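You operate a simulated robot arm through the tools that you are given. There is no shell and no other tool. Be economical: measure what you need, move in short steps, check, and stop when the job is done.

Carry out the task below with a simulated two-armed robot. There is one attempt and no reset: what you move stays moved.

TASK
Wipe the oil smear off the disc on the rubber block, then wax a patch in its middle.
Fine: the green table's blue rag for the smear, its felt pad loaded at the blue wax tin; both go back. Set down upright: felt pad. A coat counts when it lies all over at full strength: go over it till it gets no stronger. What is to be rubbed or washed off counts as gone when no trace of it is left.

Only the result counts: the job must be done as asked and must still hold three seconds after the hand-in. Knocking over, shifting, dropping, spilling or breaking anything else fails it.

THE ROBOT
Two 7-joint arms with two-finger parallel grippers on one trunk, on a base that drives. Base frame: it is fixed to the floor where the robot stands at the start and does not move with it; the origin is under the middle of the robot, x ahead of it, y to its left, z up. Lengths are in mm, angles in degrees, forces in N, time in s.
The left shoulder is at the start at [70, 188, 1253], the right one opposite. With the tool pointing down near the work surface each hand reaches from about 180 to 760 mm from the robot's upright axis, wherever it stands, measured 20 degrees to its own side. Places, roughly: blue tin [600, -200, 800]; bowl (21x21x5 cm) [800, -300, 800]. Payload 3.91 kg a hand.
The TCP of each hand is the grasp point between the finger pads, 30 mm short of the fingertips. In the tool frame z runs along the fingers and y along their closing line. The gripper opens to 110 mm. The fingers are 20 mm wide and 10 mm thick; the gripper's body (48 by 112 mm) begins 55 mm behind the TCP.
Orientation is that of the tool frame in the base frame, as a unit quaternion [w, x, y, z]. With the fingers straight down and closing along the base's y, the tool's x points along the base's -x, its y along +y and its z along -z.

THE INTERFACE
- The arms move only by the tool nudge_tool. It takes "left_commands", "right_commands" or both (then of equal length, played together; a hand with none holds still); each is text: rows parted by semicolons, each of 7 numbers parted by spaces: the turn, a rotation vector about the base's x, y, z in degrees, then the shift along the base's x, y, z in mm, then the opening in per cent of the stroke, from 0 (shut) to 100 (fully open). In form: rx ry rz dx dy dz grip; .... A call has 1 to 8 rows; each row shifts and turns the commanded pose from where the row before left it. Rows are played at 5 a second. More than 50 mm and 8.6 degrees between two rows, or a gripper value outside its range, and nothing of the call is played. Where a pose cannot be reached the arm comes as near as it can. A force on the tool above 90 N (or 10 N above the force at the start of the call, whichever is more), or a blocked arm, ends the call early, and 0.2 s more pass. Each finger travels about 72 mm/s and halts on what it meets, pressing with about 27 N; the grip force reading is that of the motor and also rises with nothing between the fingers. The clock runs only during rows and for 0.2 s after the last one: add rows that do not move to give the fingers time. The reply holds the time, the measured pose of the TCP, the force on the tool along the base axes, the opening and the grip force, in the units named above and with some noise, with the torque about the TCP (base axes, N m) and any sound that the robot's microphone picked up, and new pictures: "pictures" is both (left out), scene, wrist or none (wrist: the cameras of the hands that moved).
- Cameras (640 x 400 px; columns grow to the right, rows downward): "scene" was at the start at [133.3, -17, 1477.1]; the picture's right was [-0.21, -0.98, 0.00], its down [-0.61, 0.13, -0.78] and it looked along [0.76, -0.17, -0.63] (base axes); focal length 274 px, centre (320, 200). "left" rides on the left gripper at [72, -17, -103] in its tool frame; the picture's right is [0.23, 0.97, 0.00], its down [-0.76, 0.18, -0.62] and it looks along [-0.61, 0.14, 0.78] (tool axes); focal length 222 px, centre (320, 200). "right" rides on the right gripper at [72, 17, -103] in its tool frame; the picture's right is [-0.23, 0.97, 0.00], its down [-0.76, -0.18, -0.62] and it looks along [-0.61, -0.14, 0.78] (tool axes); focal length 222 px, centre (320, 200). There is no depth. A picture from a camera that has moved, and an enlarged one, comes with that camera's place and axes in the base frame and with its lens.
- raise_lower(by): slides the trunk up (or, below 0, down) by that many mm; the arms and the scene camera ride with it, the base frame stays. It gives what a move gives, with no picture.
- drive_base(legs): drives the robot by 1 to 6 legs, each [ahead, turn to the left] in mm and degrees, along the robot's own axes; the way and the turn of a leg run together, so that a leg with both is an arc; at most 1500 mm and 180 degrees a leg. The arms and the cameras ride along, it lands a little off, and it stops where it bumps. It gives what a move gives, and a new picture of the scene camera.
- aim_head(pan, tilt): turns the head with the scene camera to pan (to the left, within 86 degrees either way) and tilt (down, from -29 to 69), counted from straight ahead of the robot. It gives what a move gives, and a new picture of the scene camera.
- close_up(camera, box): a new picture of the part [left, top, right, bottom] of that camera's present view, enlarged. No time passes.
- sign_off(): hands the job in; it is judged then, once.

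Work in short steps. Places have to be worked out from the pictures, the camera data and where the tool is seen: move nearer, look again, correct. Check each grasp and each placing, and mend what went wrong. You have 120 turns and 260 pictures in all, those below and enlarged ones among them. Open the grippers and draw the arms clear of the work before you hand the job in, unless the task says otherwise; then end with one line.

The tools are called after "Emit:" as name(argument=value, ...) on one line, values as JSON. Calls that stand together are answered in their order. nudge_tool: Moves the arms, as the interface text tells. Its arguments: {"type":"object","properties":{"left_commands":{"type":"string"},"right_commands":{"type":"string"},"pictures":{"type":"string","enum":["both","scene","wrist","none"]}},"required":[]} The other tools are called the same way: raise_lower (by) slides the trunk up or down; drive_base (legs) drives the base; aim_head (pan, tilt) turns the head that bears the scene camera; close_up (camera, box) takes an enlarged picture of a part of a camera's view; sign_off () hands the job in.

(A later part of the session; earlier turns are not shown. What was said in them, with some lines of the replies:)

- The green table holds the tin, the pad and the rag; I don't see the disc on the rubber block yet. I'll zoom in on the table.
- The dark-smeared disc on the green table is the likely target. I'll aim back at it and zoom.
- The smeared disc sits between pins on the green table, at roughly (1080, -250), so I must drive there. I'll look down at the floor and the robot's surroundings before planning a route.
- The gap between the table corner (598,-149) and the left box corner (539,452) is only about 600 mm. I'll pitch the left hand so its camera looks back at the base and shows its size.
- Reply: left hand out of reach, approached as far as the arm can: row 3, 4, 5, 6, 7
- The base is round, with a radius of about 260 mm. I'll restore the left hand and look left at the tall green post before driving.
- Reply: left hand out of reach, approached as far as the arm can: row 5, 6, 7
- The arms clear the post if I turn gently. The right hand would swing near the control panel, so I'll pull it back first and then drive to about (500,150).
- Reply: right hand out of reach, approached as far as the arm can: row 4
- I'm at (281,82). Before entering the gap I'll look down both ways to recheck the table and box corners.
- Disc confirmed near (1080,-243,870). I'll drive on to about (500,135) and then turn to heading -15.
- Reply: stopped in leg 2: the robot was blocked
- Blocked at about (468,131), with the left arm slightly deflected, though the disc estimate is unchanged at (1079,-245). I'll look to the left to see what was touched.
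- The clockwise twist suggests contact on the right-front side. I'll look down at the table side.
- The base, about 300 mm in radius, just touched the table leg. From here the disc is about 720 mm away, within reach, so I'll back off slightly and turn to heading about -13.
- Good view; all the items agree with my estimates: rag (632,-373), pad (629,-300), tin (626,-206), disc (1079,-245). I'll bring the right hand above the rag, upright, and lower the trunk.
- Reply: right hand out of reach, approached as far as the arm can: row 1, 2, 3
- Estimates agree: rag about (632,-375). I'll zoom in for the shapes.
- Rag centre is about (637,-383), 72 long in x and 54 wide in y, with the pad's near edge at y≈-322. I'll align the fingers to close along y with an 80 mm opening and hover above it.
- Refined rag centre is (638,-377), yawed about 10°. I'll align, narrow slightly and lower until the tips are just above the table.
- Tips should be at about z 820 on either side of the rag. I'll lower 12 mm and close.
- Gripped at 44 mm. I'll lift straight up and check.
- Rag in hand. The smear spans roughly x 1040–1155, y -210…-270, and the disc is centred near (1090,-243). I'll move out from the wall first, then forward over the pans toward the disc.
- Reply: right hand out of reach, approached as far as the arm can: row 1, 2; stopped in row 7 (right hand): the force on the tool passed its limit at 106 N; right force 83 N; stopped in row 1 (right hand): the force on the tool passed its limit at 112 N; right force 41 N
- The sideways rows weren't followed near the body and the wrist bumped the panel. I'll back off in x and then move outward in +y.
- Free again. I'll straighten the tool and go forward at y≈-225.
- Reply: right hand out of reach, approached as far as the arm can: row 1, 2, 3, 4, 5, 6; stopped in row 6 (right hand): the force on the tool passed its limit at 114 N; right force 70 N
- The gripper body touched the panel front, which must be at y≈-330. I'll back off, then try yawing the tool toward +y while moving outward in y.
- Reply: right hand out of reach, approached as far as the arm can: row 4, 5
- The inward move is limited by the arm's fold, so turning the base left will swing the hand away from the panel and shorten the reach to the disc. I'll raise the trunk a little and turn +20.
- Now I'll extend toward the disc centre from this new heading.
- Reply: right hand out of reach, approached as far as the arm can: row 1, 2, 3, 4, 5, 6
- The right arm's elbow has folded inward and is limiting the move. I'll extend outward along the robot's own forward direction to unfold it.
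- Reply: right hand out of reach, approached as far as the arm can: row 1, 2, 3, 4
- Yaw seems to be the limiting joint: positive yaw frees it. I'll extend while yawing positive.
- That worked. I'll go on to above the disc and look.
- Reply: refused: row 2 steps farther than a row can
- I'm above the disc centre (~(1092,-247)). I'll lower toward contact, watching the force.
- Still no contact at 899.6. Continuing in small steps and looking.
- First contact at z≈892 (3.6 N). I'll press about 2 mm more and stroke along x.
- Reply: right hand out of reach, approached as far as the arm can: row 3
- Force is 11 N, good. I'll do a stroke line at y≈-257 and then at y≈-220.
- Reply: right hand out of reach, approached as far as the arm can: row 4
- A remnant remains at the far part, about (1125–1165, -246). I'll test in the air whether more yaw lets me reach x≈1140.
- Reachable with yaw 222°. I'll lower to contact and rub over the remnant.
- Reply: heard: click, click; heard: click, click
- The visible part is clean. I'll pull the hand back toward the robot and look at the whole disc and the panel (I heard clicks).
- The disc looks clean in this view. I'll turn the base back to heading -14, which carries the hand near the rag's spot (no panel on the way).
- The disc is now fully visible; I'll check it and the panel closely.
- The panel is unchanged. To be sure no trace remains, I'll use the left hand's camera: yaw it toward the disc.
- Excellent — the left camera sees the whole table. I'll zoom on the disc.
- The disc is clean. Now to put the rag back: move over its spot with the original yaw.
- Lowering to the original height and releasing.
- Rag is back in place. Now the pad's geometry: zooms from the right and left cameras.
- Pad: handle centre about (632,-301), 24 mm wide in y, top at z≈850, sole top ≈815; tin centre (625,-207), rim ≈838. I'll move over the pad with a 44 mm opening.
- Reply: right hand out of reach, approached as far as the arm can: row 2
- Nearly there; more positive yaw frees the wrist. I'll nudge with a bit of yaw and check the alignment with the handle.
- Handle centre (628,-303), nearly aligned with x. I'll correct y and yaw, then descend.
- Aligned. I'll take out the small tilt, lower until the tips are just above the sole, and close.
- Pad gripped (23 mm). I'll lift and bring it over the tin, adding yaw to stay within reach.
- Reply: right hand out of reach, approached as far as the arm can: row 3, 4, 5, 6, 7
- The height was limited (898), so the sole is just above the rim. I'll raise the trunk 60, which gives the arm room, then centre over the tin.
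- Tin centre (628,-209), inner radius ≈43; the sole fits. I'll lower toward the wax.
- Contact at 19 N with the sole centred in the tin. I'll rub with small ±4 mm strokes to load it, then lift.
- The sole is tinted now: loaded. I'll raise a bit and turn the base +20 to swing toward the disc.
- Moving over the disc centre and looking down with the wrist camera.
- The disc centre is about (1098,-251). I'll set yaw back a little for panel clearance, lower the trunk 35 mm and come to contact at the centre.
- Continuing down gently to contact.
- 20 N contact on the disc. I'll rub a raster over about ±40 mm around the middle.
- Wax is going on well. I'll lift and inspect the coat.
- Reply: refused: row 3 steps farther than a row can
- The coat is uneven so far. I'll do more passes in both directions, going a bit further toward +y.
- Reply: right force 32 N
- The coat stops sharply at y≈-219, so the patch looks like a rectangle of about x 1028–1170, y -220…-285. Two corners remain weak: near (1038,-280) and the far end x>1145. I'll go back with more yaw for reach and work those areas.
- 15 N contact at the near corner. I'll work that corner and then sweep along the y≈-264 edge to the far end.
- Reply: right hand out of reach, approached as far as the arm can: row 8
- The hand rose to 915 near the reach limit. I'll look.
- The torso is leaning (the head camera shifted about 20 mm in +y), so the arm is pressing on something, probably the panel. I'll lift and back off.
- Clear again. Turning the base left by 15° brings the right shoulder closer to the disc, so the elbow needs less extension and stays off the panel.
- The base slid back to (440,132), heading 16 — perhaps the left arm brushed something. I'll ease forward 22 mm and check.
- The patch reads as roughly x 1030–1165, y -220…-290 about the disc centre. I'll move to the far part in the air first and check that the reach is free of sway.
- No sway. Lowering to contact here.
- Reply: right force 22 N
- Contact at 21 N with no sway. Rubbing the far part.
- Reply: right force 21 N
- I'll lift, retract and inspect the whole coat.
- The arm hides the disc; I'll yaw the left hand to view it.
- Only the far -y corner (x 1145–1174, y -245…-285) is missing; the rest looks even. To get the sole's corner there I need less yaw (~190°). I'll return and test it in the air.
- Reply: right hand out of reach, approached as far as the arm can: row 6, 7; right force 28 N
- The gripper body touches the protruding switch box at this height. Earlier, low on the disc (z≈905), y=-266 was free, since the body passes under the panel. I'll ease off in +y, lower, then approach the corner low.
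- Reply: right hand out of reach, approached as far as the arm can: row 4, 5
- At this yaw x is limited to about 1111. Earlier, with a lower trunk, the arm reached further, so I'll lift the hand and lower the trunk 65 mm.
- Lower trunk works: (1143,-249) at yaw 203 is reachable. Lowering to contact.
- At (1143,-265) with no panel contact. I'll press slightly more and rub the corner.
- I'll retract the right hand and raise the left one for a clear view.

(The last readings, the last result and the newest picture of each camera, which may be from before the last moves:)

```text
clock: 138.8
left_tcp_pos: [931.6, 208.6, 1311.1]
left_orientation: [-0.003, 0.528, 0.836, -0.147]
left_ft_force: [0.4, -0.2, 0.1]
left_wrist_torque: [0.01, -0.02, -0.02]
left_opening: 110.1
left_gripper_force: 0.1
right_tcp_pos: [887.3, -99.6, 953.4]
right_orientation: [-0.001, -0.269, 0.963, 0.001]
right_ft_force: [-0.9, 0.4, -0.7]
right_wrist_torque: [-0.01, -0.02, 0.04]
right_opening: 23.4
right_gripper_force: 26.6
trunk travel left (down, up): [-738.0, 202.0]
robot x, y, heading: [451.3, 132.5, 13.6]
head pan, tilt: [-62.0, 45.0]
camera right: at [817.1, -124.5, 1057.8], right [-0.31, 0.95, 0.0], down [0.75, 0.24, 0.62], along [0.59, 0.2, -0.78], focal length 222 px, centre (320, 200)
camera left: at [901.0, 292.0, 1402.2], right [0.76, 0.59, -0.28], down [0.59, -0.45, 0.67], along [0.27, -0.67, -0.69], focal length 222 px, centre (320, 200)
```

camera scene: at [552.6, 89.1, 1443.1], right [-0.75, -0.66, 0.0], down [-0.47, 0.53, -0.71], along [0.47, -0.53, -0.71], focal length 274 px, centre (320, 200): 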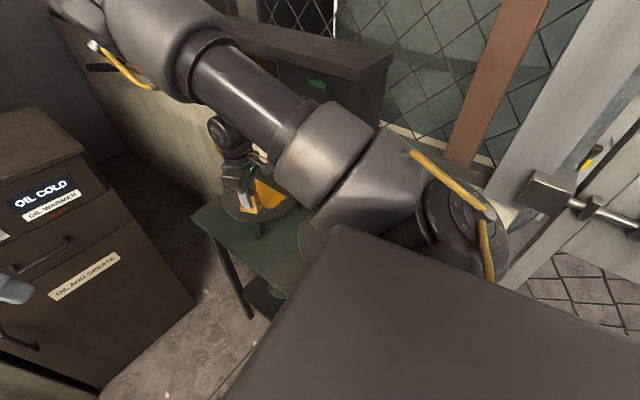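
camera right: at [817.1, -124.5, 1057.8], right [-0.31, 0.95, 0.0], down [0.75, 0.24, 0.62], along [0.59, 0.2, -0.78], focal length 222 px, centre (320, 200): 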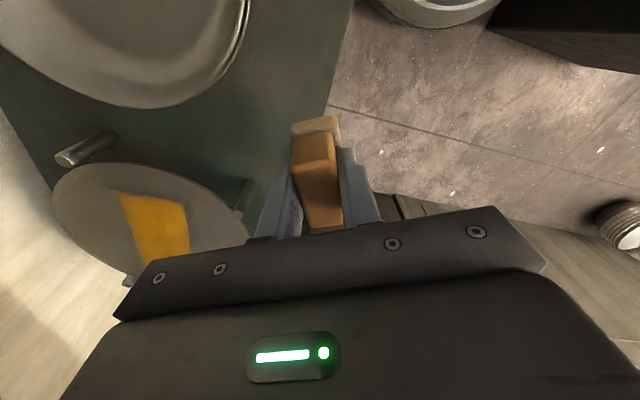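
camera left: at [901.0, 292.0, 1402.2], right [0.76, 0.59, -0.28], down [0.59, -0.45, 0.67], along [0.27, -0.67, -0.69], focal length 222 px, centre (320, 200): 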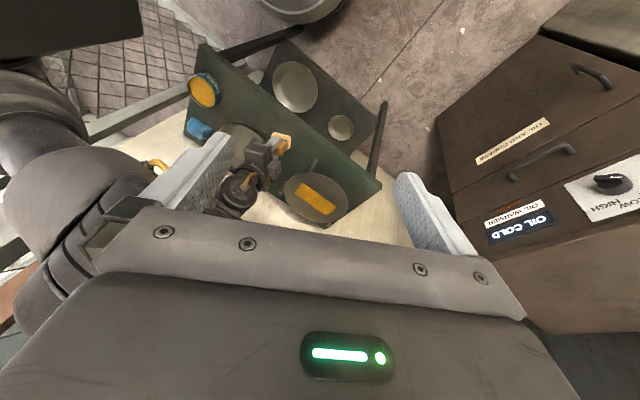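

Emit:
close_up(camera="left", box=[278, 165, 356, 230])

Emit:
close_up(camera="right", box=[40, 150, 260, 290])

```text
6.15 times, centred on (317, 198) of left
camera zoom: at [901.0, 292.0, 1402.2], right [0.76, 0.59, -0.28], down [0.59, -0.45, 0.67], along [0.27, -0.67, -0.69], focal length 1367 px, centre (338, 215)
```

zoom: 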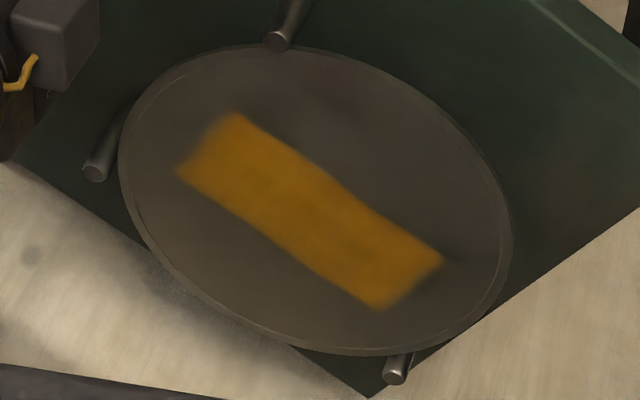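

```text
2.86 times, centred on (150, 220) of right
camera zoom: at [817.1, -124.5, 1057.8], right [-0.31, 0.95, 0.0], down [0.75, 0.24, 0.62], along [0.59, 0.2, -0.78], focal length 635 px, centre (806, 143)
```

zoom: 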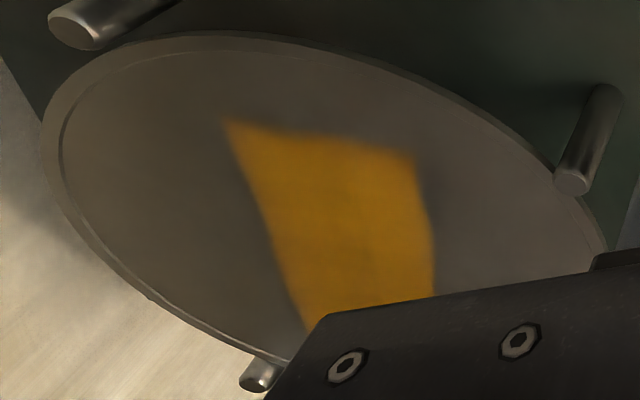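

The rectangle is now filled. To be sure it's at full strength, I'll reload the pad and go over it once more. Back to the tin: turn the base and raise the trunk.

Emit:
drive_base(legs=[[0, -28]])

Emit:
raise_lower(by=110)

Emit:
nudge_tool(right_commands="0 0 8 -20 15 0 0;0 0 8 -25 15 0 0;0 0 8 -25 20 0 0;0 0 8 -20 20 -10 0;0 0 4 0 0 -40 0;0 0 0 0 0 -40 0", pictures="wrist")

```text
clock: 140.6
left_tcp_pos: [911.7, -28.1, 1309.8]
left_orientation: [-0.04, 0.716, 0.683, -0.14]
left_ft_force: [0.0, -1.2, 0.1]
left_wrist_torque: [0.01, 0.01, 0.03]
left_opening: 110.4
left_gripper_force: 0.1
right_tcp_pos: [725.0, -279.5, 953.6]
right_orientation: [-0.001, -0.027, 1.0, 0.002]
right_ft_force: [-0.1, 0.1, -0.4]
right_wrist_torque: [0.02, 0.02, -0.03]
right_opening: 23.5
right_gripper_force: 26.8
trunk travel left (down, up): [-738.0, 202.0]
robot x, y, heading: [450.3, 133.6, -14.9]
head pan, tilt: [-62.0, 45.0]
camera scene: at [517.3, 44.7, 1443.1], right [-0.97, -0.23, 0.0], down [-0.16, 0.69, -0.71], along [0.16, -0.69, -0.71], focal length 274 px, centre (320, 200)
```

scene: 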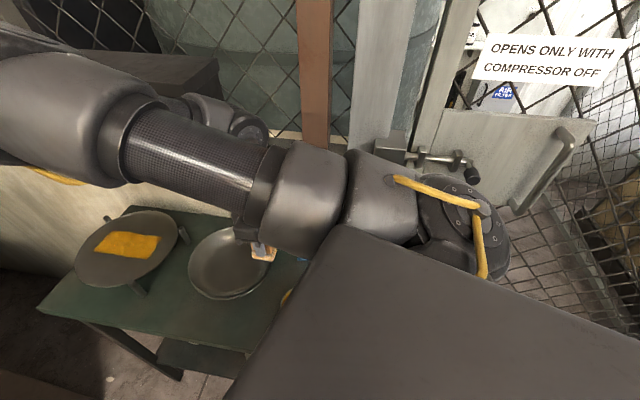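

```text
clock: 142.1
left_tcp_pos: [911.4, -29.0, 1419.2]
left_orientation: [-0.04, 0.716, 0.683, -0.141]
left_ft_force: [-1.0, 0.8, 0.0]
left_wrist_torque: [-0.02, 0.01, -0.05]
left_opening: 110.1
left_gripper_force: 0.0
right_tcp_pos: [724.7, -279.7, 1062.8]
right_orientation: [-0.002, -0.026, 1.0, 0.004]
right_ft_force: [-0.4, 0.6, -0.2]
right_wrist_torque: [0.0, -0.01, -0.04]
right_opening: 23.4
right_gripper_force: 27.1
trunk travel left (down, up): [-848.0, 92.0]
robot x, y, heading: [449.5, 136.6, -14.9]
head pan, tilt: [-62.0, 45.0]
```

```text
clock: 143.4
left_tcp_pos: [912.2, -29.1, 1419.6]
left_orientation: [-0.04, 0.716, 0.682, -0.142]
left_ft_force: [0.0, -0.3, -0.7]
left_wrist_torque: [-0.01, 0.02, 0.0]
left_opening: 110.0
left_gripper_force: 0.0
right_tcp_pos: [693.2, -249.0, 967.5]
right_orientation: [-0.003, -0.222, 0.975, 0.003]
right_ft_force: [-0.6, 0.0, -0.9]
right_wrist_torque: [0.02, 0.03, 0.02]
right_opening: 23.7
right_gripper_force: 26.5
right hand out of reach, approached as far as the arm can: row 2, 3, 4
trunk travel left (down, up): [-848.0, 92.0]
robot x, y, heading: [450.1, 134.7, -14.7]
head pan, tilt: [-62.0, 45.0]
camera right: at [621.4, -266.6, 1072.6], right [-0.22, 0.98, 0.01], down [0.77, 0.17, 0.62], along [0.6, 0.14, -0.79], focal length 222 px, centre (320, 200)
```

right: 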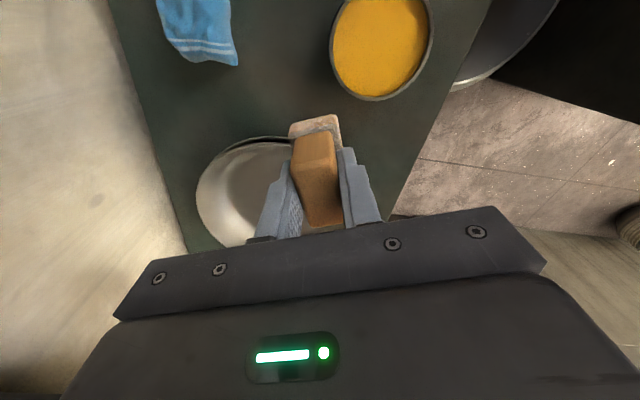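

Lower z is easier for the arm: move to above the tin at about z 935.

Emit:
nudge_tool(right_commands="0 0 6 -15 10 -20 0;0 0 4 -20 10 -5 0;0 0 4 -15 10 0 0;0 0 0 -14 10 0 0", pictures="wrist")

```text
clock: 144.4
left_tcp_pos: [910.0, -31.2, 1418.1]
left_orientation: [-0.04, 0.716, 0.682, -0.14]
left_ft_force: [-0.4, -0.5, 0.2]
left_wrist_torque: [0.03, -0.02, -0.01]
left_opening: 109.9
left_gripper_force: 0.1
right_tcp_pos: [628.7, -212.2, 939.4]
right_orientation: [-0.003, -0.339, 0.941, 0.003]
right_ft_force: [0.4, -0.2, 0.2]
right_wrist_torque: [0.02, -0.01, -0.01]
right_opening: 23.4
right_gripper_force: 26.9
right hand out of reach, approached as far as the arm can: row 4
trunk travel left (down, up): [-848.0, 92.0]
robot x, y, heading: [453.2, 134.1, -14.7]
head pan, tilt: [-62.0, 45.0]
camera right: at [563.3, -246.9, 1043.2], right [-0.45, 0.89, 0.01], down [0.7, 0.35, 0.62], along [0.55, 0.28, -0.79], focal length 222 px, centre (320, 200)
```

right: 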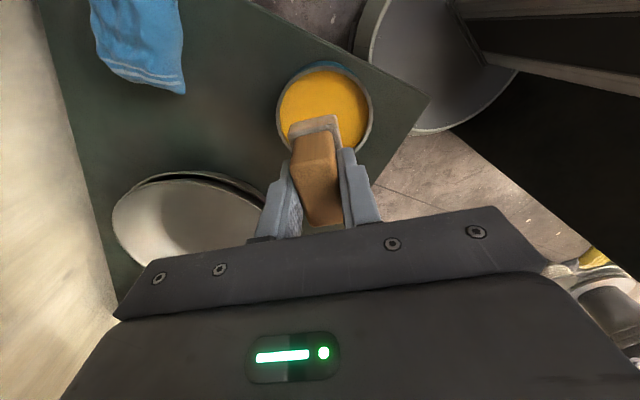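

Over the tin as before. Lowering into the wax and rubbing.

Emit:
nudge_tool(right_commands="0 0 0 -1 3 -20 0;0 0 0 0 0 -20 0;0 0 0 0 0 -6 0;0 0 0 0 0 -4 0;0 0 0 0 0 -2 0", pictures="none")

Emit:
nudge_tool(right_commands="0 0 0 4 0 0 0;0 0 0 -4 4 0 0;0 0 0 -4 -4 0 0;0 0 0 4 -4 0 0;0 0 0 4 4 0 0;0 0 0 -4 0 0 0;0 0 0 0 0 10 0;0 0 0 0 0 40 0", pictures="wrist")

```text
clock: 145.7
left_tcp_pos: [909.9, -28.2, 1420.5]
left_orientation: [-0.04, 0.716, 0.682, -0.141]
left_ft_force: [-0.5, 0.1, -0.1]
left_wrist_torque: [0.01, 0.01, -0.01]
left_opening: 109.9
left_gripper_force: 0.0
right_tcp_pos: [628.3, -207.9, 887.6]
right_orientation: [-0.002, -0.338, 0.941, 0.0]
right_ft_force: [2.6, -5.0, 33.5]
right_wrist_torque: [-0.26, -0.17, -0.01]
right_opening: 23.9
right_gripper_force: 26.9
trunk travel left (down, up): [-848.0, 92.0]
robot x, y, heading: [450.4, 132.0, -14.7]
head pan, tilt: [-62.0, 45.0]
```

```text
clock: 147.4
left_tcp_pos: [908.9, -29.2, 1419.6]
left_orientation: [-0.039, 0.717, 0.682, -0.14]
left_ft_force: [-0.6, -0.2, -0.4]
left_wrist_torque: [-0.01, 0.0, 0.0]
left_opening: 109.8
left_gripper_force: 0.0
right_tcp_pos: [628.1, -206.2, 937.9]
right_orientation: [-0.003, -0.34, 0.941, 0.002]
right_ft_force: [-0.4, -0.2, -0.8]
right_wrist_torque: [-0.01, -0.05, 0.02]
right_opening: 23.6
right_gripper_force: 27.1
trunk travel left (down, up): [-848.0, 92.0]
robot x, y, heading: [448.4, 133.0, -14.5]
head pan, tilt: [-62.0, 45.0]
camera right: at [562.7, -240.3, 1042.1], right [-0.45, 0.89, 0.01], down [0.7, 0.35, 0.62], along [0.55, 0.28, -0.79], focal length 222 px, centre (320, 200)
```

right: 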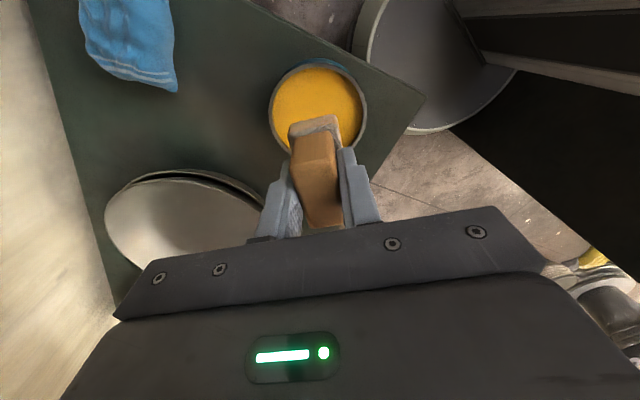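

Reloaded. Turn the base back and swing toward the disc.

Emit:
drive_base(legs=[[0, 28]])

Emit:
nudge_tool(right_commands="0 0 -6 40 0 15 0;0 0 -6 45 -5 15 0;0 0 -6 45 -5 15 0;0 0 -6 45 -10 0 0;0 0 -4 45 -15 0 0;0 0 -4 45 -20 0 0", pictures="none")

Emit:
raise_lower(by=-60)

```text
clock: 149.2
left_tcp_pos: [933.4, 200.7, 1419.0]
left_orientation: [-0.006, 0.534, 0.832, -0.146]
left_ft_force: [-1.3, -0.8, 0.7]
left_wrist_torque: [0.01, -0.02, 0.01]
left_opening: 109.9
left_gripper_force: 0.0
right_tcp_pos: [766.5, -86.3, 938.0]
right_orientation: [-0.004, -0.553, 0.833, 0.003]
right_ft_force: [0.5, -0.2, -0.2]
right_wrist_torque: [0.01, 0.02, 0.02]
right_opening: 23.5
right_gripper_force: 27.3
trunk travel left (down, up): [-848.0, 92.0]
robot x, y, heading: [449.3, 132.2, 12.7]
head pan, tilt: [-62.0, 45.0]
camera scene: at [552.1, 85.0, 1553.1], right [-0.76, -0.65, 0.0], down [-0.46, 0.54, -0.71], along [0.46, -0.54, -0.71], focal length 274 px, centre (320, 200)
```

scene: 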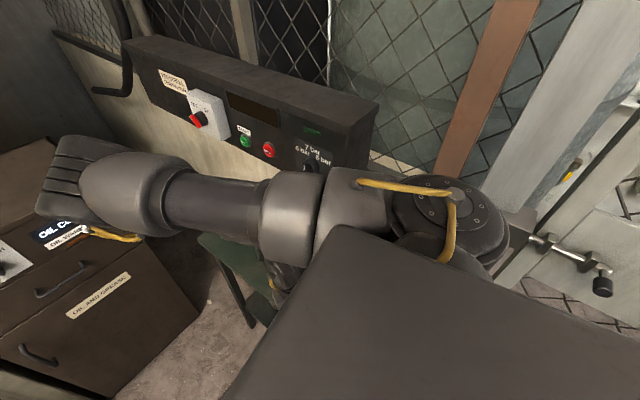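

```text
clock: 150.6
left_tcp_pos: [936.4, 199.9, 1420.3]
left_orientation: [-0.007, 0.534, 0.833, -0.146]
left_ft_force: [0.5, 0.0, 0.0]
left_wrist_torque: [0.0, 0.0, 0.0]
left_opening: 109.7
left_gripper_force: 0.1
right_tcp_pos: [1036.2, -136.9, 981.5]
right_orientation: [-0.004, -0.301, 0.954, 0.004]
right_ft_force: [0.6, 0.1, -0.9]
right_wrist_torque: [0.05, 0.01, 0.04]
right_opening: 23.3
right_gripper_force: 27.0
trunk travel left (down, up): [-848.0, 92.0]
robot x, y, heading: [451.6, 136.2, 12.3]
head pan, tilt: [-62.0, 45.0]
```

```text
clock: 151.6
left_tcp_pos: [935.2, 200.8, 1360.2]
left_orientation: [-0.004, 0.534, 0.833, -0.146]
left_ft_force: [0.0, 0.8, 0.0]
left_wrist_torque: [0.06, -0.03, -0.01]
left_opening: 110.3
left_gripper_force: 0.1
right_tcp_pos: [1035.0, -135.8, 921.0]
right_orientation: [-0.002, -0.301, 0.954, 0.003]
right_ft_force: [-0.5, -0.2, -0.4]
right_wrist_torque: [0.03, 0.0, -0.01]
right_opening: 23.5
right_gripper_force: 27.4
trunk travel left (down, up): [-788.0, 152.0]
robot x, y, heading: [452.2, 134.9, 12.6]
head pan, tilt: [-62.0, 45.0]
```

Emit:
nudge_tool(right_commands="0 0 -4 15 -25 25 0;0 0 -4 15 -25 25 0;0 0 -4 5 -30 5 0;0 0 0 0 -20 0 0", pictures="none")

Emit:
raise_lower(by=-50)

Emit:
nudge_tool(right_commands="0 0 0 0 -15 -8 0;0 0 0 -5 -10 -6 0;0 0 0 -5 0 -2 0;0 0 0 0 0 -2 0", pictures="wrist")

```text
clock: 152.6
left_tcp_pos: [935.1, 199.6, 1359.8]
left_orientation: [-0.006, 0.534, 0.833, -0.146]
left_ft_force: [0.4, -0.8, 0.6]
left_wrist_torque: [0.04, 0.02, 0.0]
left_opening: 110.1
left_gripper_force: 0.1
right_tcp_pos: [1070.4, -237.0, 975.8]
right_orientation: [-0.003, -0.199, 0.98, 0.004]
right_ft_force: [-0.6, -0.4, -0.7]
right_wrist_torque: [0.02, 0.01, 0.01]
right_opening: 23.4
right_gripper_force: 27.1
trunk travel left (down, up): [-788.0, 152.0]
robot x, y, heading: [453.5, 134.7, 12.7]
head pan, tilt: [-62.0, 45.0]
```

```text
clock: 153.5
left_tcp_pos: [934.9, 201.2, 1309.9]
left_orientation: [-0.005, 0.534, 0.833, -0.146]
left_ft_force: [-1.0, 0.2, 0.3]
left_wrist_torque: [0.02, 0.01, 0.02]
left_opening: 110.0
left_gripper_force: 0.0
right_tcp_pos: [1069.8, -235.1, 927.2]
right_orientation: [-0.002, -0.201, 0.98, 0.003]
right_ft_force: [-1.3, 0.2, -1.4]
right_wrist_torque: [-0.01, -0.02, -0.01]
right_opening: 23.2
right_gripper_force: 27.3
trunk travel left (down, up): [-738.0, 202.0]
robot x, y, heading: [451.4, 132.1, 12.7]
head pan, tilt: [-62.0, 45.0]
```

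```text
clock: 154.5
left_tcp_pos: [934.3, 200.6, 1309.5]
left_orientation: [-0.005, 0.534, 0.833, -0.147]
left_ft_force: [-0.7, 0.6, -0.4]
left_wrist_torque: [-0.01, -0.04, -0.01]
left_opening: 110.1
left_gripper_force: 0.0
right_tcp_pos: [1059.6, -259.8, 906.9]
right_orientation: [-0.004, -0.2, 0.98, 0.004]
right_ft_force: [-0.7, 0.4, -0.3]
right_wrist_torque: [0.01, 0.01, 0.02]
right_opening: 23.1
right_gripper_force: 26.8
trunk travel left (down, up): [-738.0, 202.0]
robot x, y, heading: [448.9, 136.3, 12.8]
head pan, tilt: [-62.0, 45.0]
camera right: at [987.6, -274.3, 1012.1], right [-0.17, 0.98, 0.01], down [0.77, 0.13, 0.62], along [0.61, 0.11, -0.79], focal length 222 px, centre (320, 200)
```

right: 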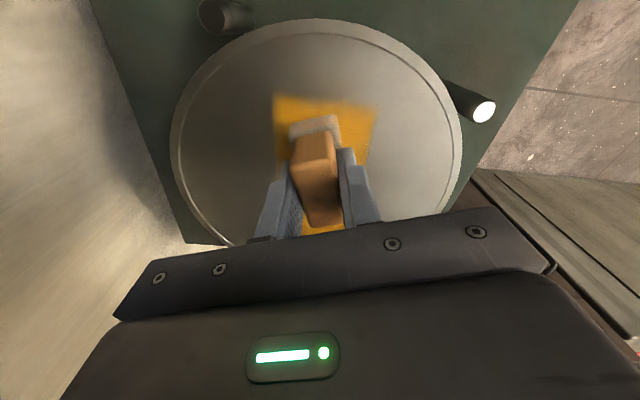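

Clear view of the patch. I'll press to contact and make a full raster: lines along x at y≈-268, -256, -242, -228.

Emit:
nudge_tool(right_commands="0 0 0 0 -6 -2 0;0 0 0 -8 0 -2 0;0 0 0 25 0 0 0;0 0 0 25 0 0 0;0 0 0 25 0 0 0;0 0 0 18 0 0 0;0 0 0 0 10 0 0;0 0 0 -25 0 0 0", pictures="none")

Emit:
nudge_tool(right_commands="0 0 0 -25 0 0 0;0 0 0 -25 0 0 0;0 0 0 -18 0 0 0;0 0 0 0 14 0 0;0 0 0 25 0 0 0;0 0 0 25 0 0 0;0 0 0 25 0 0 0;0 0 0 18 0 0 0", pictures="none")

Emit:
nudge_tool(right_commands="0 0 0 0 14 0 0;0 0 0 -25 0 0 0;0 0 0 -25 0 0 0;0 0 0 -25 0 0 0;0 0 0 -18 0 0 0;0 0 0 0 -15 0 0;0 0 0 0 -15 0 0;0 0 0 0 -8 0 0", pictures="none")

Emit:
nudge_tool(right_commands="0 0 0 18 0 0 0;0 0 0 0 19 0 0;0 0 0 0 19 0 0;0 0 0 18 0 0 0;0 0 0 0 -19 0 0;0 0 0 0 -19 0 0;0 0 0 18 0 0 0;0 0 0 0 19 0 0", pictures="none")

Emit:
nudge_tool(right_commands="0 0 0 0 19 0 0;0 0 0 18 0 0 0;0 0 0 0 -19 0 0;0 0 0 0 -19 0 0;0 0 0 20 0 0 0;0 0 0 0 19 0 0;0 0 0 0 19 0 0;0 0 0 -5 -10 0 0", pictures="none")

```text
clock: 156.3
left_tcp_pos: [932.7, 202.5, 1310.1]
left_orientation: [-0.004, 0.534, 0.832, -0.147]
left_ft_force: [0.2, -0.1, 0.2]
left_wrist_torque: [-0.01, -0.03, 0.04]
left_opening: 110.1
left_gripper_force: 0.0
right_tcp_pos: [1119.3, -253.0, 904.8]
right_orientation: [-0.002, -0.2, 0.98, 0.002]
right_ft_force: [2.0, 0.5, 9.5]
right_wrist_torque: [-0.07, -0.19, -0.04]
right_opening: 23.3
right_gripper_force: 26.8
trunk travel left (down, up): [-738.0, 202.0]
robot x, y, heading: [450.8, 137.9, 12.8]
head pan, tilt: [-62.0, 45.0]
```

```text
clock: 158.1
left_tcp_pos: [931.8, 201.9, 1310.2]
left_orientation: [-0.004, 0.534, 0.833, -0.146]
left_ft_force: [-0.1, 0.5, -0.8]
left_wrist_torque: [0.0, -0.03, -0.02]
left_opening: 110.0
left_gripper_force: 0.1
right_tcp_pos: [1144.6, -243.0, 905.7]
right_orientation: [-0.001, -0.2, 0.98, 0.003]
right_ft_force: [-2.9, -0.6, 12.7]
right_wrist_torque: [-0.2, 0.12, 0.05]
right_opening: 23.3
right_gripper_force: 26.7
trunk travel left (down, up): [-738.0, 202.0]
robot x, y, heading: [451.2, 136.8, 13.0]
head pan, tilt: [-62.0, 45.0]
```

```text
clock: 159.9
left_tcp_pos: [932.3, 203.2, 1310.8]
left_orientation: [-0.005, 0.535, 0.832, -0.146]
left_ft_force: [-0.5, 0.5, -1.1]
left_wrist_torque: [0.0, 0.01, 0.0]
left_opening: 109.8
left_gripper_force: 0.0
right_tcp_pos: [1050.1, -264.5, 904.7]
right_orientation: [-0.003, -0.2, 0.98, 0.003]
right_ft_force: [-1.6, 5.1, 17.1]
right_wrist_torque: [0.19, -0.16, 0.07]
right_opening: 23.4
right_gripper_force: 26.7
trunk travel left (down, up): [-738.0, 202.0]
robot x, y, heading: [451.7, 134.9, 12.7]
head pan, tilt: [-62.0, 45.0]
```

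```text
clock: 161.7
left_tcp_pos: [933.0, 202.7, 1310.6]
left_orientation: [-0.005, 0.535, 0.832, -0.147]
left_ft_force: [-0.2, 0.5, -0.6]
left_wrist_torque: [-0.02, 0.01, 0.0]
left_opening: 109.7
left_gripper_force: 0.1
right_tcp_pos: [1105.5, -246.5, 905.4]
right_orientation: [-0.003, -0.2, 0.98, 0.002]
right_ft_force: [0.4, -2.0, 5.3]
right_wrist_torque: [-0.17, -0.08, -0.04]
right_opening: 23.2
right_gripper_force: 26.9
trunk travel left (down, up): [-738.0, 202.0]
robot x, y, heading: [449.4, 135.5, 12.6]
head pan, tilt: [-62.0, 45.0]
```

```text
clock: 163.5
left_tcp_pos: [933.7, 200.4, 1309.0]
left_orientation: [-0.005, 0.534, 0.833, -0.147]
left_ft_force: [0.0, -0.6, 0.2]
left_wrist_torque: [-0.01, 0.01, -0.03]
left_opening: 110.0
left_gripper_force: 0.1
right_tcp_pos: [1138.9, -236.9, 905.5]
right_orientation: [-0.002, -0.2, 0.98, 0.004]
right_ft_force: [0.9, 0.5, 3.6]
right_wrist_torque: [-0.02, -0.01, 0.04]
right_opening: 23.4
right_gripper_force: 26.7
trunk travel left (down, up): [-738.0, 202.0]
robot x, y, heading: [452.8, 135.8, 12.8]
head pan, tilt: [-62.0, 45.0]
```

Now lift, retract and inspect with the left camera.

Emit:
nudge_tool(right_commands="0 0 0 0 0 15 0;0 0 0 -20 15 30 0;0 0 4 -40 20 0 0;0 0 4 -45 20 0 0;0 0 4 -45 20 0 0;0 0 0 -45 20 0 0;0 0 0 -45 20 0 0", pictures="none")

Emit:
close_up(camera="left", box=[278, 165, 356, 230])

```text
clock: 165.1
left_tcp_pos: [933.9, 202.5, 1309.9]
left_orientation: [-0.004, 0.534, 0.832, -0.147]
left_ft_force: [0.2, 0.8, 0.0]
left_wrist_torque: [-0.01, 0.0, -0.03]
left_opening: 109.8
left_gripper_force: 0.1
right_tcp_pos: [894.9, -124.9, 950.1]
right_orientation: [-0.003, -0.302, 0.953, 0.002]
right_ft_force: [0.1, -0.3, 0.1]
right_wrist_torque: [0.0, -0.05, 0.02]
right_opening: 23.4
right_gripper_force: 27.0
trunk travel left (down, up): [-738.0, 202.0]
robot x, y, heading: [450.1, 132.2, 12.9]
head pan, tilt: [-62.0, 45.0]
```

```text
6.15 times, centred on (317, 198) of left
camera zoom: at [903.5, 286.4, 1401.5], right [0.77, 0.58, -0.28], down [0.59, -0.46, 0.67], along [0.26, -0.67, -0.69], focal length 1367 px, centre (338, 215)
```

zoom: 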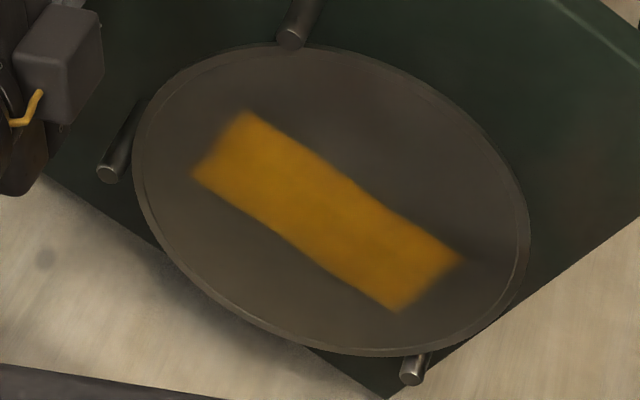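

The rectangle is even and no stronger than before: full coat. Now the pad goes home: turn the base back and set the trunk as it was at pick-up.

Emit:
drive_base(legs=[[0, -27.7]])

Emit:
raise_lower(by=55)

Emit:
nudge_tool(right_commands="0 0 0 -30 0 -30 0;0 0 0 -35 0 -30 0;0 0 0 -30 0 -20 0", pictures="wrist")

```text
clock: 166.9
left_tcp_pos: [909.0, -33.9, 1309.6]
left_orientation: [-0.04, 0.72, 0.679, -0.141]
left_ft_force: [-0.8, -0.1, 1.5]
left_wrist_torque: [-0.02, 0.01, 0.03]
left_opening: 109.9
left_gripper_force: 0.0
right_tcp_pos: [720.3, -304.5, 949.0]
right_orientation: [-0.002, -0.06, 0.998, 0.004]
right_ft_force: [-0.2, 0.6, -0.5]
right_wrist_torque: [0.02, 0.01, -0.01]
right_opening: 23.4
right_gripper_force: 26.9
trunk travel left (down, up): [-738.0, 202.0]
robot x, y, heading: [451.3, 133.6, -15.0]
head pan, tilt: [-62.0, 45.0]
camera scene: at [516.2, 43.8, 1443.1], right [-0.98, -0.22, 0.0], down [-0.15, 0.69, -0.71], along [0.15, -0.69, -0.71], focal length 274 px, centre (320, 200)
```

scene: 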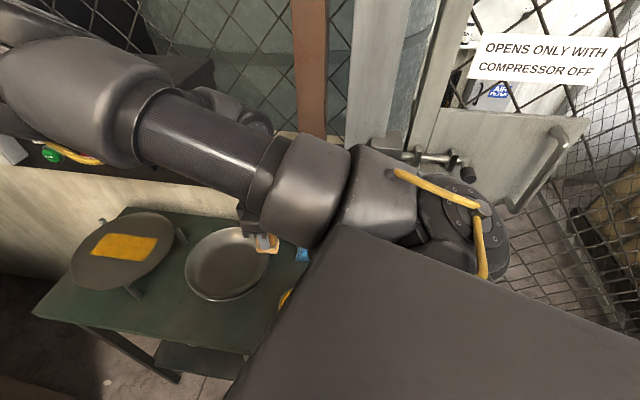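

```text
clock: 167.9
left_tcp_pos: [908.8, -34.7, 1362.7]
left_orientation: [-0.041, 0.721, 0.678, -0.141]
left_ft_force: [-0.7, -0.5, -0.4]
left_wrist_torque: [0.01, 0.03, 0.02]
left_opening: 109.9
left_gripper_force: 0.0
right_tcp_pos: [720.4, -305.6, 1004.1]
right_orientation: [-0.003, -0.06, 0.998, 0.004]
right_ft_force: [-0.3, 0.4, -0.7]
right_wrist_torque: [-0.02, -0.01, 0.0]
right_opening: 23.4
right_gripper_force: 27.0
trunk travel left (down, up): [-793.0, 147.0]
robot x, y, heading: [452.2, 137.6, -15.3]
head pan, tilt: [-62.0, 45.0]
```

```text
clock: 168.7
left_tcp_pos: [907.5, -35.4, 1364.3]
left_orientation: [-0.041, 0.72, 0.678, -0.14]
left_ft_force: [-0.7, -0.2, 0.1]
left_wrist_torque: [0.0, -0.02, -0.02]
left_opening: 110.0
left_gripper_force: 0.1
right_tcp_pos: [624.4, -302.9, 924.3]
right_orientation: [0.0, -0.061, 0.998, 0.004]
right_ft_force: [0.9, -0.9, 0.0]
right_wrist_torque: [0.04, -0.02, 0.0]
right_opening: 23.5
right_gripper_force: 27.3
trunk travel left (down, up): [-793.0, 147.0]
robot x, y, heading: [453.8, 138.1, -15.1]
head pan, tilt: [-62.0, 45.0]
camera right: at [550.8, -298.6, 1029.7], right [0.11, 0.99, 0.01], down [0.78, -0.09, 0.62], along [0.62, -0.06, -0.78], focal length 222 px, centre (320, 200)
```

right: 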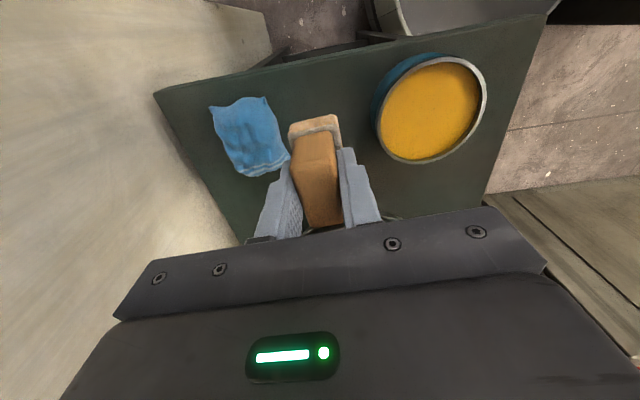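

At the pad's spot (624,-303), clear of rag and tin. Lowering to the table.

Emit:
nudge_tool(right_commands="0 0 0 3 -1 -30 0;0 0 0 0 0 -25 0;0 0 0 0 0 -9 0;0 0 0 0 0 -4 0", pictures="none")

```text
clock: 169.7
left_tcp_pos: [909.5, -34.8, 1364.4]
left_orientation: [-0.041, 0.721, 0.678, -0.141]
left_ft_force: [0.3, 0.3, 1.0]
left_wrist_torque: [0.0, 0.0, -0.01]
left_opening: 109.9
left_gripper_force: 0.1
right_tcp_pos: [628.1, -304.7, 856.1]
right_orientation: [-0.002, -0.061, 0.998, 0.003]
right_ft_force: [-0.4, -0.3, 0.3]
right_wrist_torque: [0.02, 0.01, 0.0]
right_opening: 23.8
right_gripper_force: 26.9
trunk travel left (down, up): [-793.0, 147.0]
robot x, y, heading: [449.3, 134.4, -15.4]
head pan, tilt: [-62.0, 45.0]
```

Emit:
nudge_tool(right_commands="0 0 0 0 0 -2 0;0 0 0 0 0 -1 0;0 0 0 0 0 -1 0", pictures="none")

```text
clock: 170.5
left_tcp_pos: [907.0, -33.3, 1366.0]
left_orientation: [-0.04, 0.721, 0.677, -0.141]
left_ft_force: [-0.8, 0.8, -0.8]
left_wrist_torque: [0.0, 0.01, 0.02]
left_opening: 110.1
left_gripper_force: 0.1
right_tcp_pos: [627.4, -305.0, 852.3]
right_orientation: [-0.002, -0.059, 0.998, 0.002]
right_ft_force: [-1.8, 0.5, 16.8]
right_wrist_torque: [-0.14, -0.04, -0.01]
right_opening: 23.4
right_gripper_force: 27.3
trunk travel left (down, up): [-793.0, 147.0]
robot x, y, heading: [453.3, 132.8, -15.2]
head pan, tilt: [-62.0, 45.0]
```

The pad is on the table (17 N). Ease off 1 mm, open moderately and rise.

Emit:
nudge_tool(right_commands="0 0 0 0 0 1.5 0;0 0 0 0 0 0 30;0 0 0 0 0 0 40;0 0 0 0 0 0 40", pictures="none")

Emit:
nudge_tool(right_commands="0 0 0 0 0 15 40;0 0 0 0 0 30 40;0 0 0 5 -5 20 40", pictures="wrist")

```text
clock: 171.5
left_tcp_pos: [908.7, -35.0, 1364.2]
left_orientation: [-0.041, 0.721, 0.678, -0.141]
left_ft_force: [0.5, -0.1, -0.1]
left_wrist_torque: [-0.02, -0.02, -0.04]
left_opening: 109.9
left_gripper_force: 0.0
right_tcp_pos: [628.9, -306.4, 852.6]
right_orientation: [-0.002, -0.059, 0.998, 0.004]
right_ft_force: [0.2, 0.0, 0.0]
right_wrist_torque: [-0.03, 0.0, -0.01]
right_opening: 44.1
right_gripper_force: 0.0
trunk travel left (down, up): [-793.0, 147.0]
robot x, y, heading: [451.2, 136.7, -15.6]
head pan, tilt: [-62.0, 45.0]
```

```text
clock: 172.3
left_tcp_pos: [907.1, -34.7, 1364.8]
left_orientation: [-0.041, 0.72, 0.678, -0.141]
left_ft_force: [0.1, 0.9, 1.0]
left_wrist_torque: [-0.02, 0.02, 0.0]
left_opening: 110.0
left_gripper_force: 0.0
right_tcp_pos: [633.6, -310.4, 918.1]
right_orientation: [-0.002, -0.06, 0.998, 0.004]
right_ft_force: [0.2, 1.9, 0.4]
right_wrist_torque: [-0.03, 0.0, 0.01]
right_opening: 44.1
right_gripper_force: 0.1
trunk travel left (down, up): [-793.0, 147.0]
robot x, y, heading: [453.0, 135.3, -15.4]
head pan, tilt: [-62.0, 45.0]
camera right: at [560.0, -304.9, 1023.4], right [0.11, 0.99, 0.01], down [0.78, -0.09, 0.62], along [0.62, -0.06, -0.79], focal length 222 px, centre (320, 200)
```

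right: 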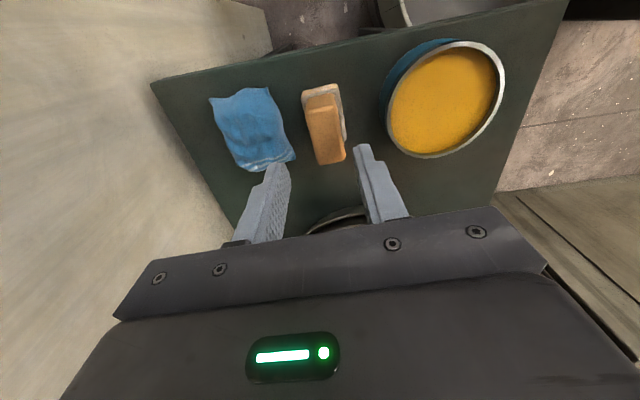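

Pad is upright at its place. Draw clear: raise the trunk, open the gripper and take a final look.

Emit:
raise_lower(by=120)

Emit:
nudge_tool(right_commands="0 0 0 20 0 0 100;0 0 0 20 0 0 100;0 0 0 0 0 0 100", pictures="none")

Emit:
aim_head(pan=-40, tilt=50)

Emit:
close_up(camera="left", box=[0, 0, 640, 400])

```text
clock: 173.8
left_tcp_pos: [908.2, -34.2, 1484.0]
left_orientation: [-0.04, 0.72, 0.678, -0.141]
left_ft_force: [0.3, 0.3, 0.2]
left_wrist_torque: [-0.02, 0.02, 0.0]
left_opening: 109.9
left_gripper_force: 0.0
right_tcp_pos: [634.1, -312.0, 1039.0]
right_orientation: [-0.002, -0.061, 0.998, 0.004]
right_ft_force: [0.2, -0.5, -0.5]
right_wrist_torque: [-0.02, -0.02, -0.01]
right_opening: 44.1
right_gripper_force: 0.1
trunk travel left (down, up): [-913.0, 27.0]
robot x, y, heading: [448.5, 134.8, -15.6]
head pan, tilt: [-62.0, 45.0]
```

```text
clock: 174.6
left_tcp_pos: [908.1, -34.1, 1484.6]
left_orientation: [-0.04, 0.721, 0.678, -0.141]
left_ft_force: [0.9, -0.1, 0.0]
left_wrist_torque: [0.01, 0.03, 0.01]
left_opening: 110.1
left_gripper_force: 0.0
right_tcp_pos: [673.7, -312.3, 1039.0]
right_orientation: [-0.002, -0.06, 0.998, 0.004]
right_ft_force: [-0.4, -0.5, 0.1]
right_wrist_torque: [0.0, 0.01, -0.03]
right_opening: 109.8
right_gripper_force: 0.1
trunk travel left (down, up): [-913.0, 27.0]
robot x, y, heading: [452.5, 134.0, -15.8]
head pan, tilt: [-62.0, 45.0]
```

```text
clock: 175.5
left_tcp_pos: [908.4, -34.3, 1484.0]
left_orientation: [-0.042, 0.72, 0.678, -0.14]
left_ft_force: [-0.2, -0.3, 0.8]
left_wrist_torque: [0.03, 0.01, 0.0]
left_opening: 110.4
left_gripper_force: 0.0
right_tcp_pos: [672.8, -311.7, 1039.2]
right_orientation: [-0.002, -0.06, 0.998, 0.004]
right_ft_force: [-1.5, -0.2, 0.3]
right_wrist_torque: [-0.01, -0.01, 0.01]
right_opening: 110.0
right_gripper_force: 0.0
trunk travel left (down, up): [-913.0, 27.0]
robot x, y, heading: [448.8, 134.7, -15.3]
head pan, tilt: [-40.0, 50.0]
camera scene: at [541.9, 59.4, 1611.2], right [-0.82, -0.57, 0.0], down [-0.43, 0.63, -0.64], along [0.36, -0.53, -0.77], focal length 274 px, centre (320, 200)
```

scene: 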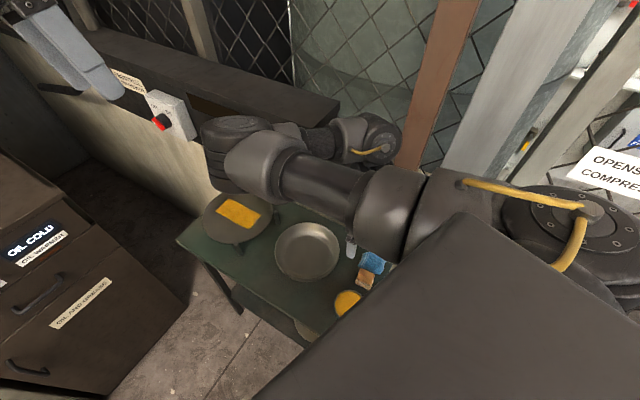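

```text
1.00 times, centred on (320, 200) of left (not enlarged: the box is as wide or as high as the picture)
camera zoom: at [920.8, 52.6, 1576.3], right [0.95, 0.15, -0.28], down [0.3, -0.68, 0.66], along [-0.09, -0.71, -0.69], focal length 222 px, centre (320, 200)
```

zoom: 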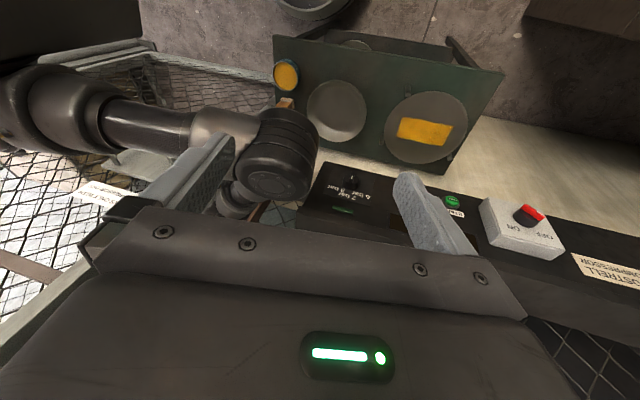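

One last zoom on the disc from both cameras.

Emit:
close_up(camera="scene", box=[195, 185, 285, 245])

Emit:
close_up(camera="left", box=[370, 80, 480, 170])

```text
6.67 times, centred on (240, 215) of scene
camera zoom: at [541.9, 59.4, 1611.2], right [-0.82, -0.57, 0.0], down [-0.43, 0.63, -0.64], along [0.36, -0.53, -0.77], focal length 1826 px, centre (853, 100)
```

zoom: 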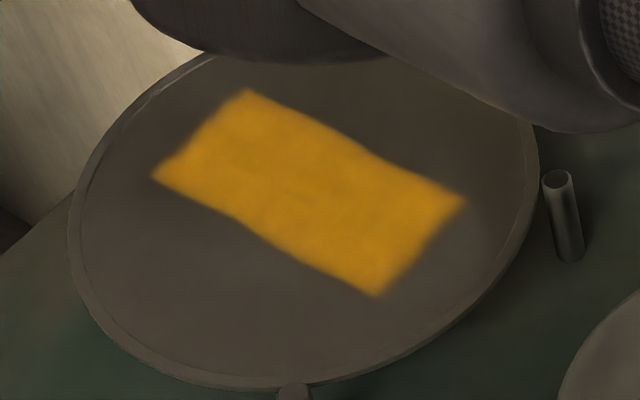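

```text
4.44 times, centred on (425, 125) of left
camera zoom: at [920.8, 52.6, 1576.3], right [0.95, 0.15, -0.28], down [0.3, -0.68, 0.66], along [-0.09, -0.71, -0.69], focal length 987 px, centre (-147, 533)
```

zoom: 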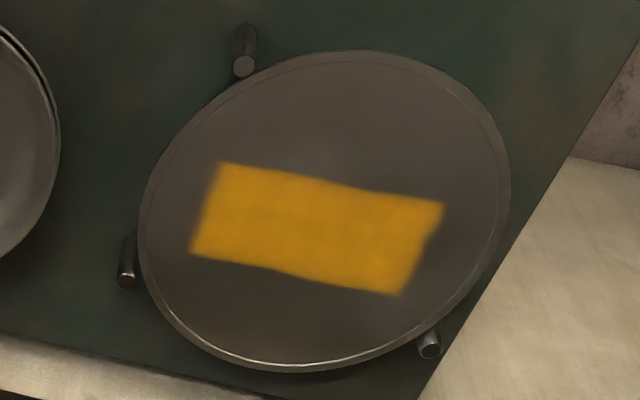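

The disc is clean apart from an even, full wax rectangle in its middle. The rag and pad are back in place and the arms are clear, so I'm handing in.

Emit:
sign_off()

```text
The job is handed in.
```

The oil smear is wiped off the disc, its middle has an even, full coat of wax, and the blue rag and felt pad (upright) are back on the green table. The base bumped a table leg once, and the right arm bumped the wall panel a few times; nothing looked moved afterwards.
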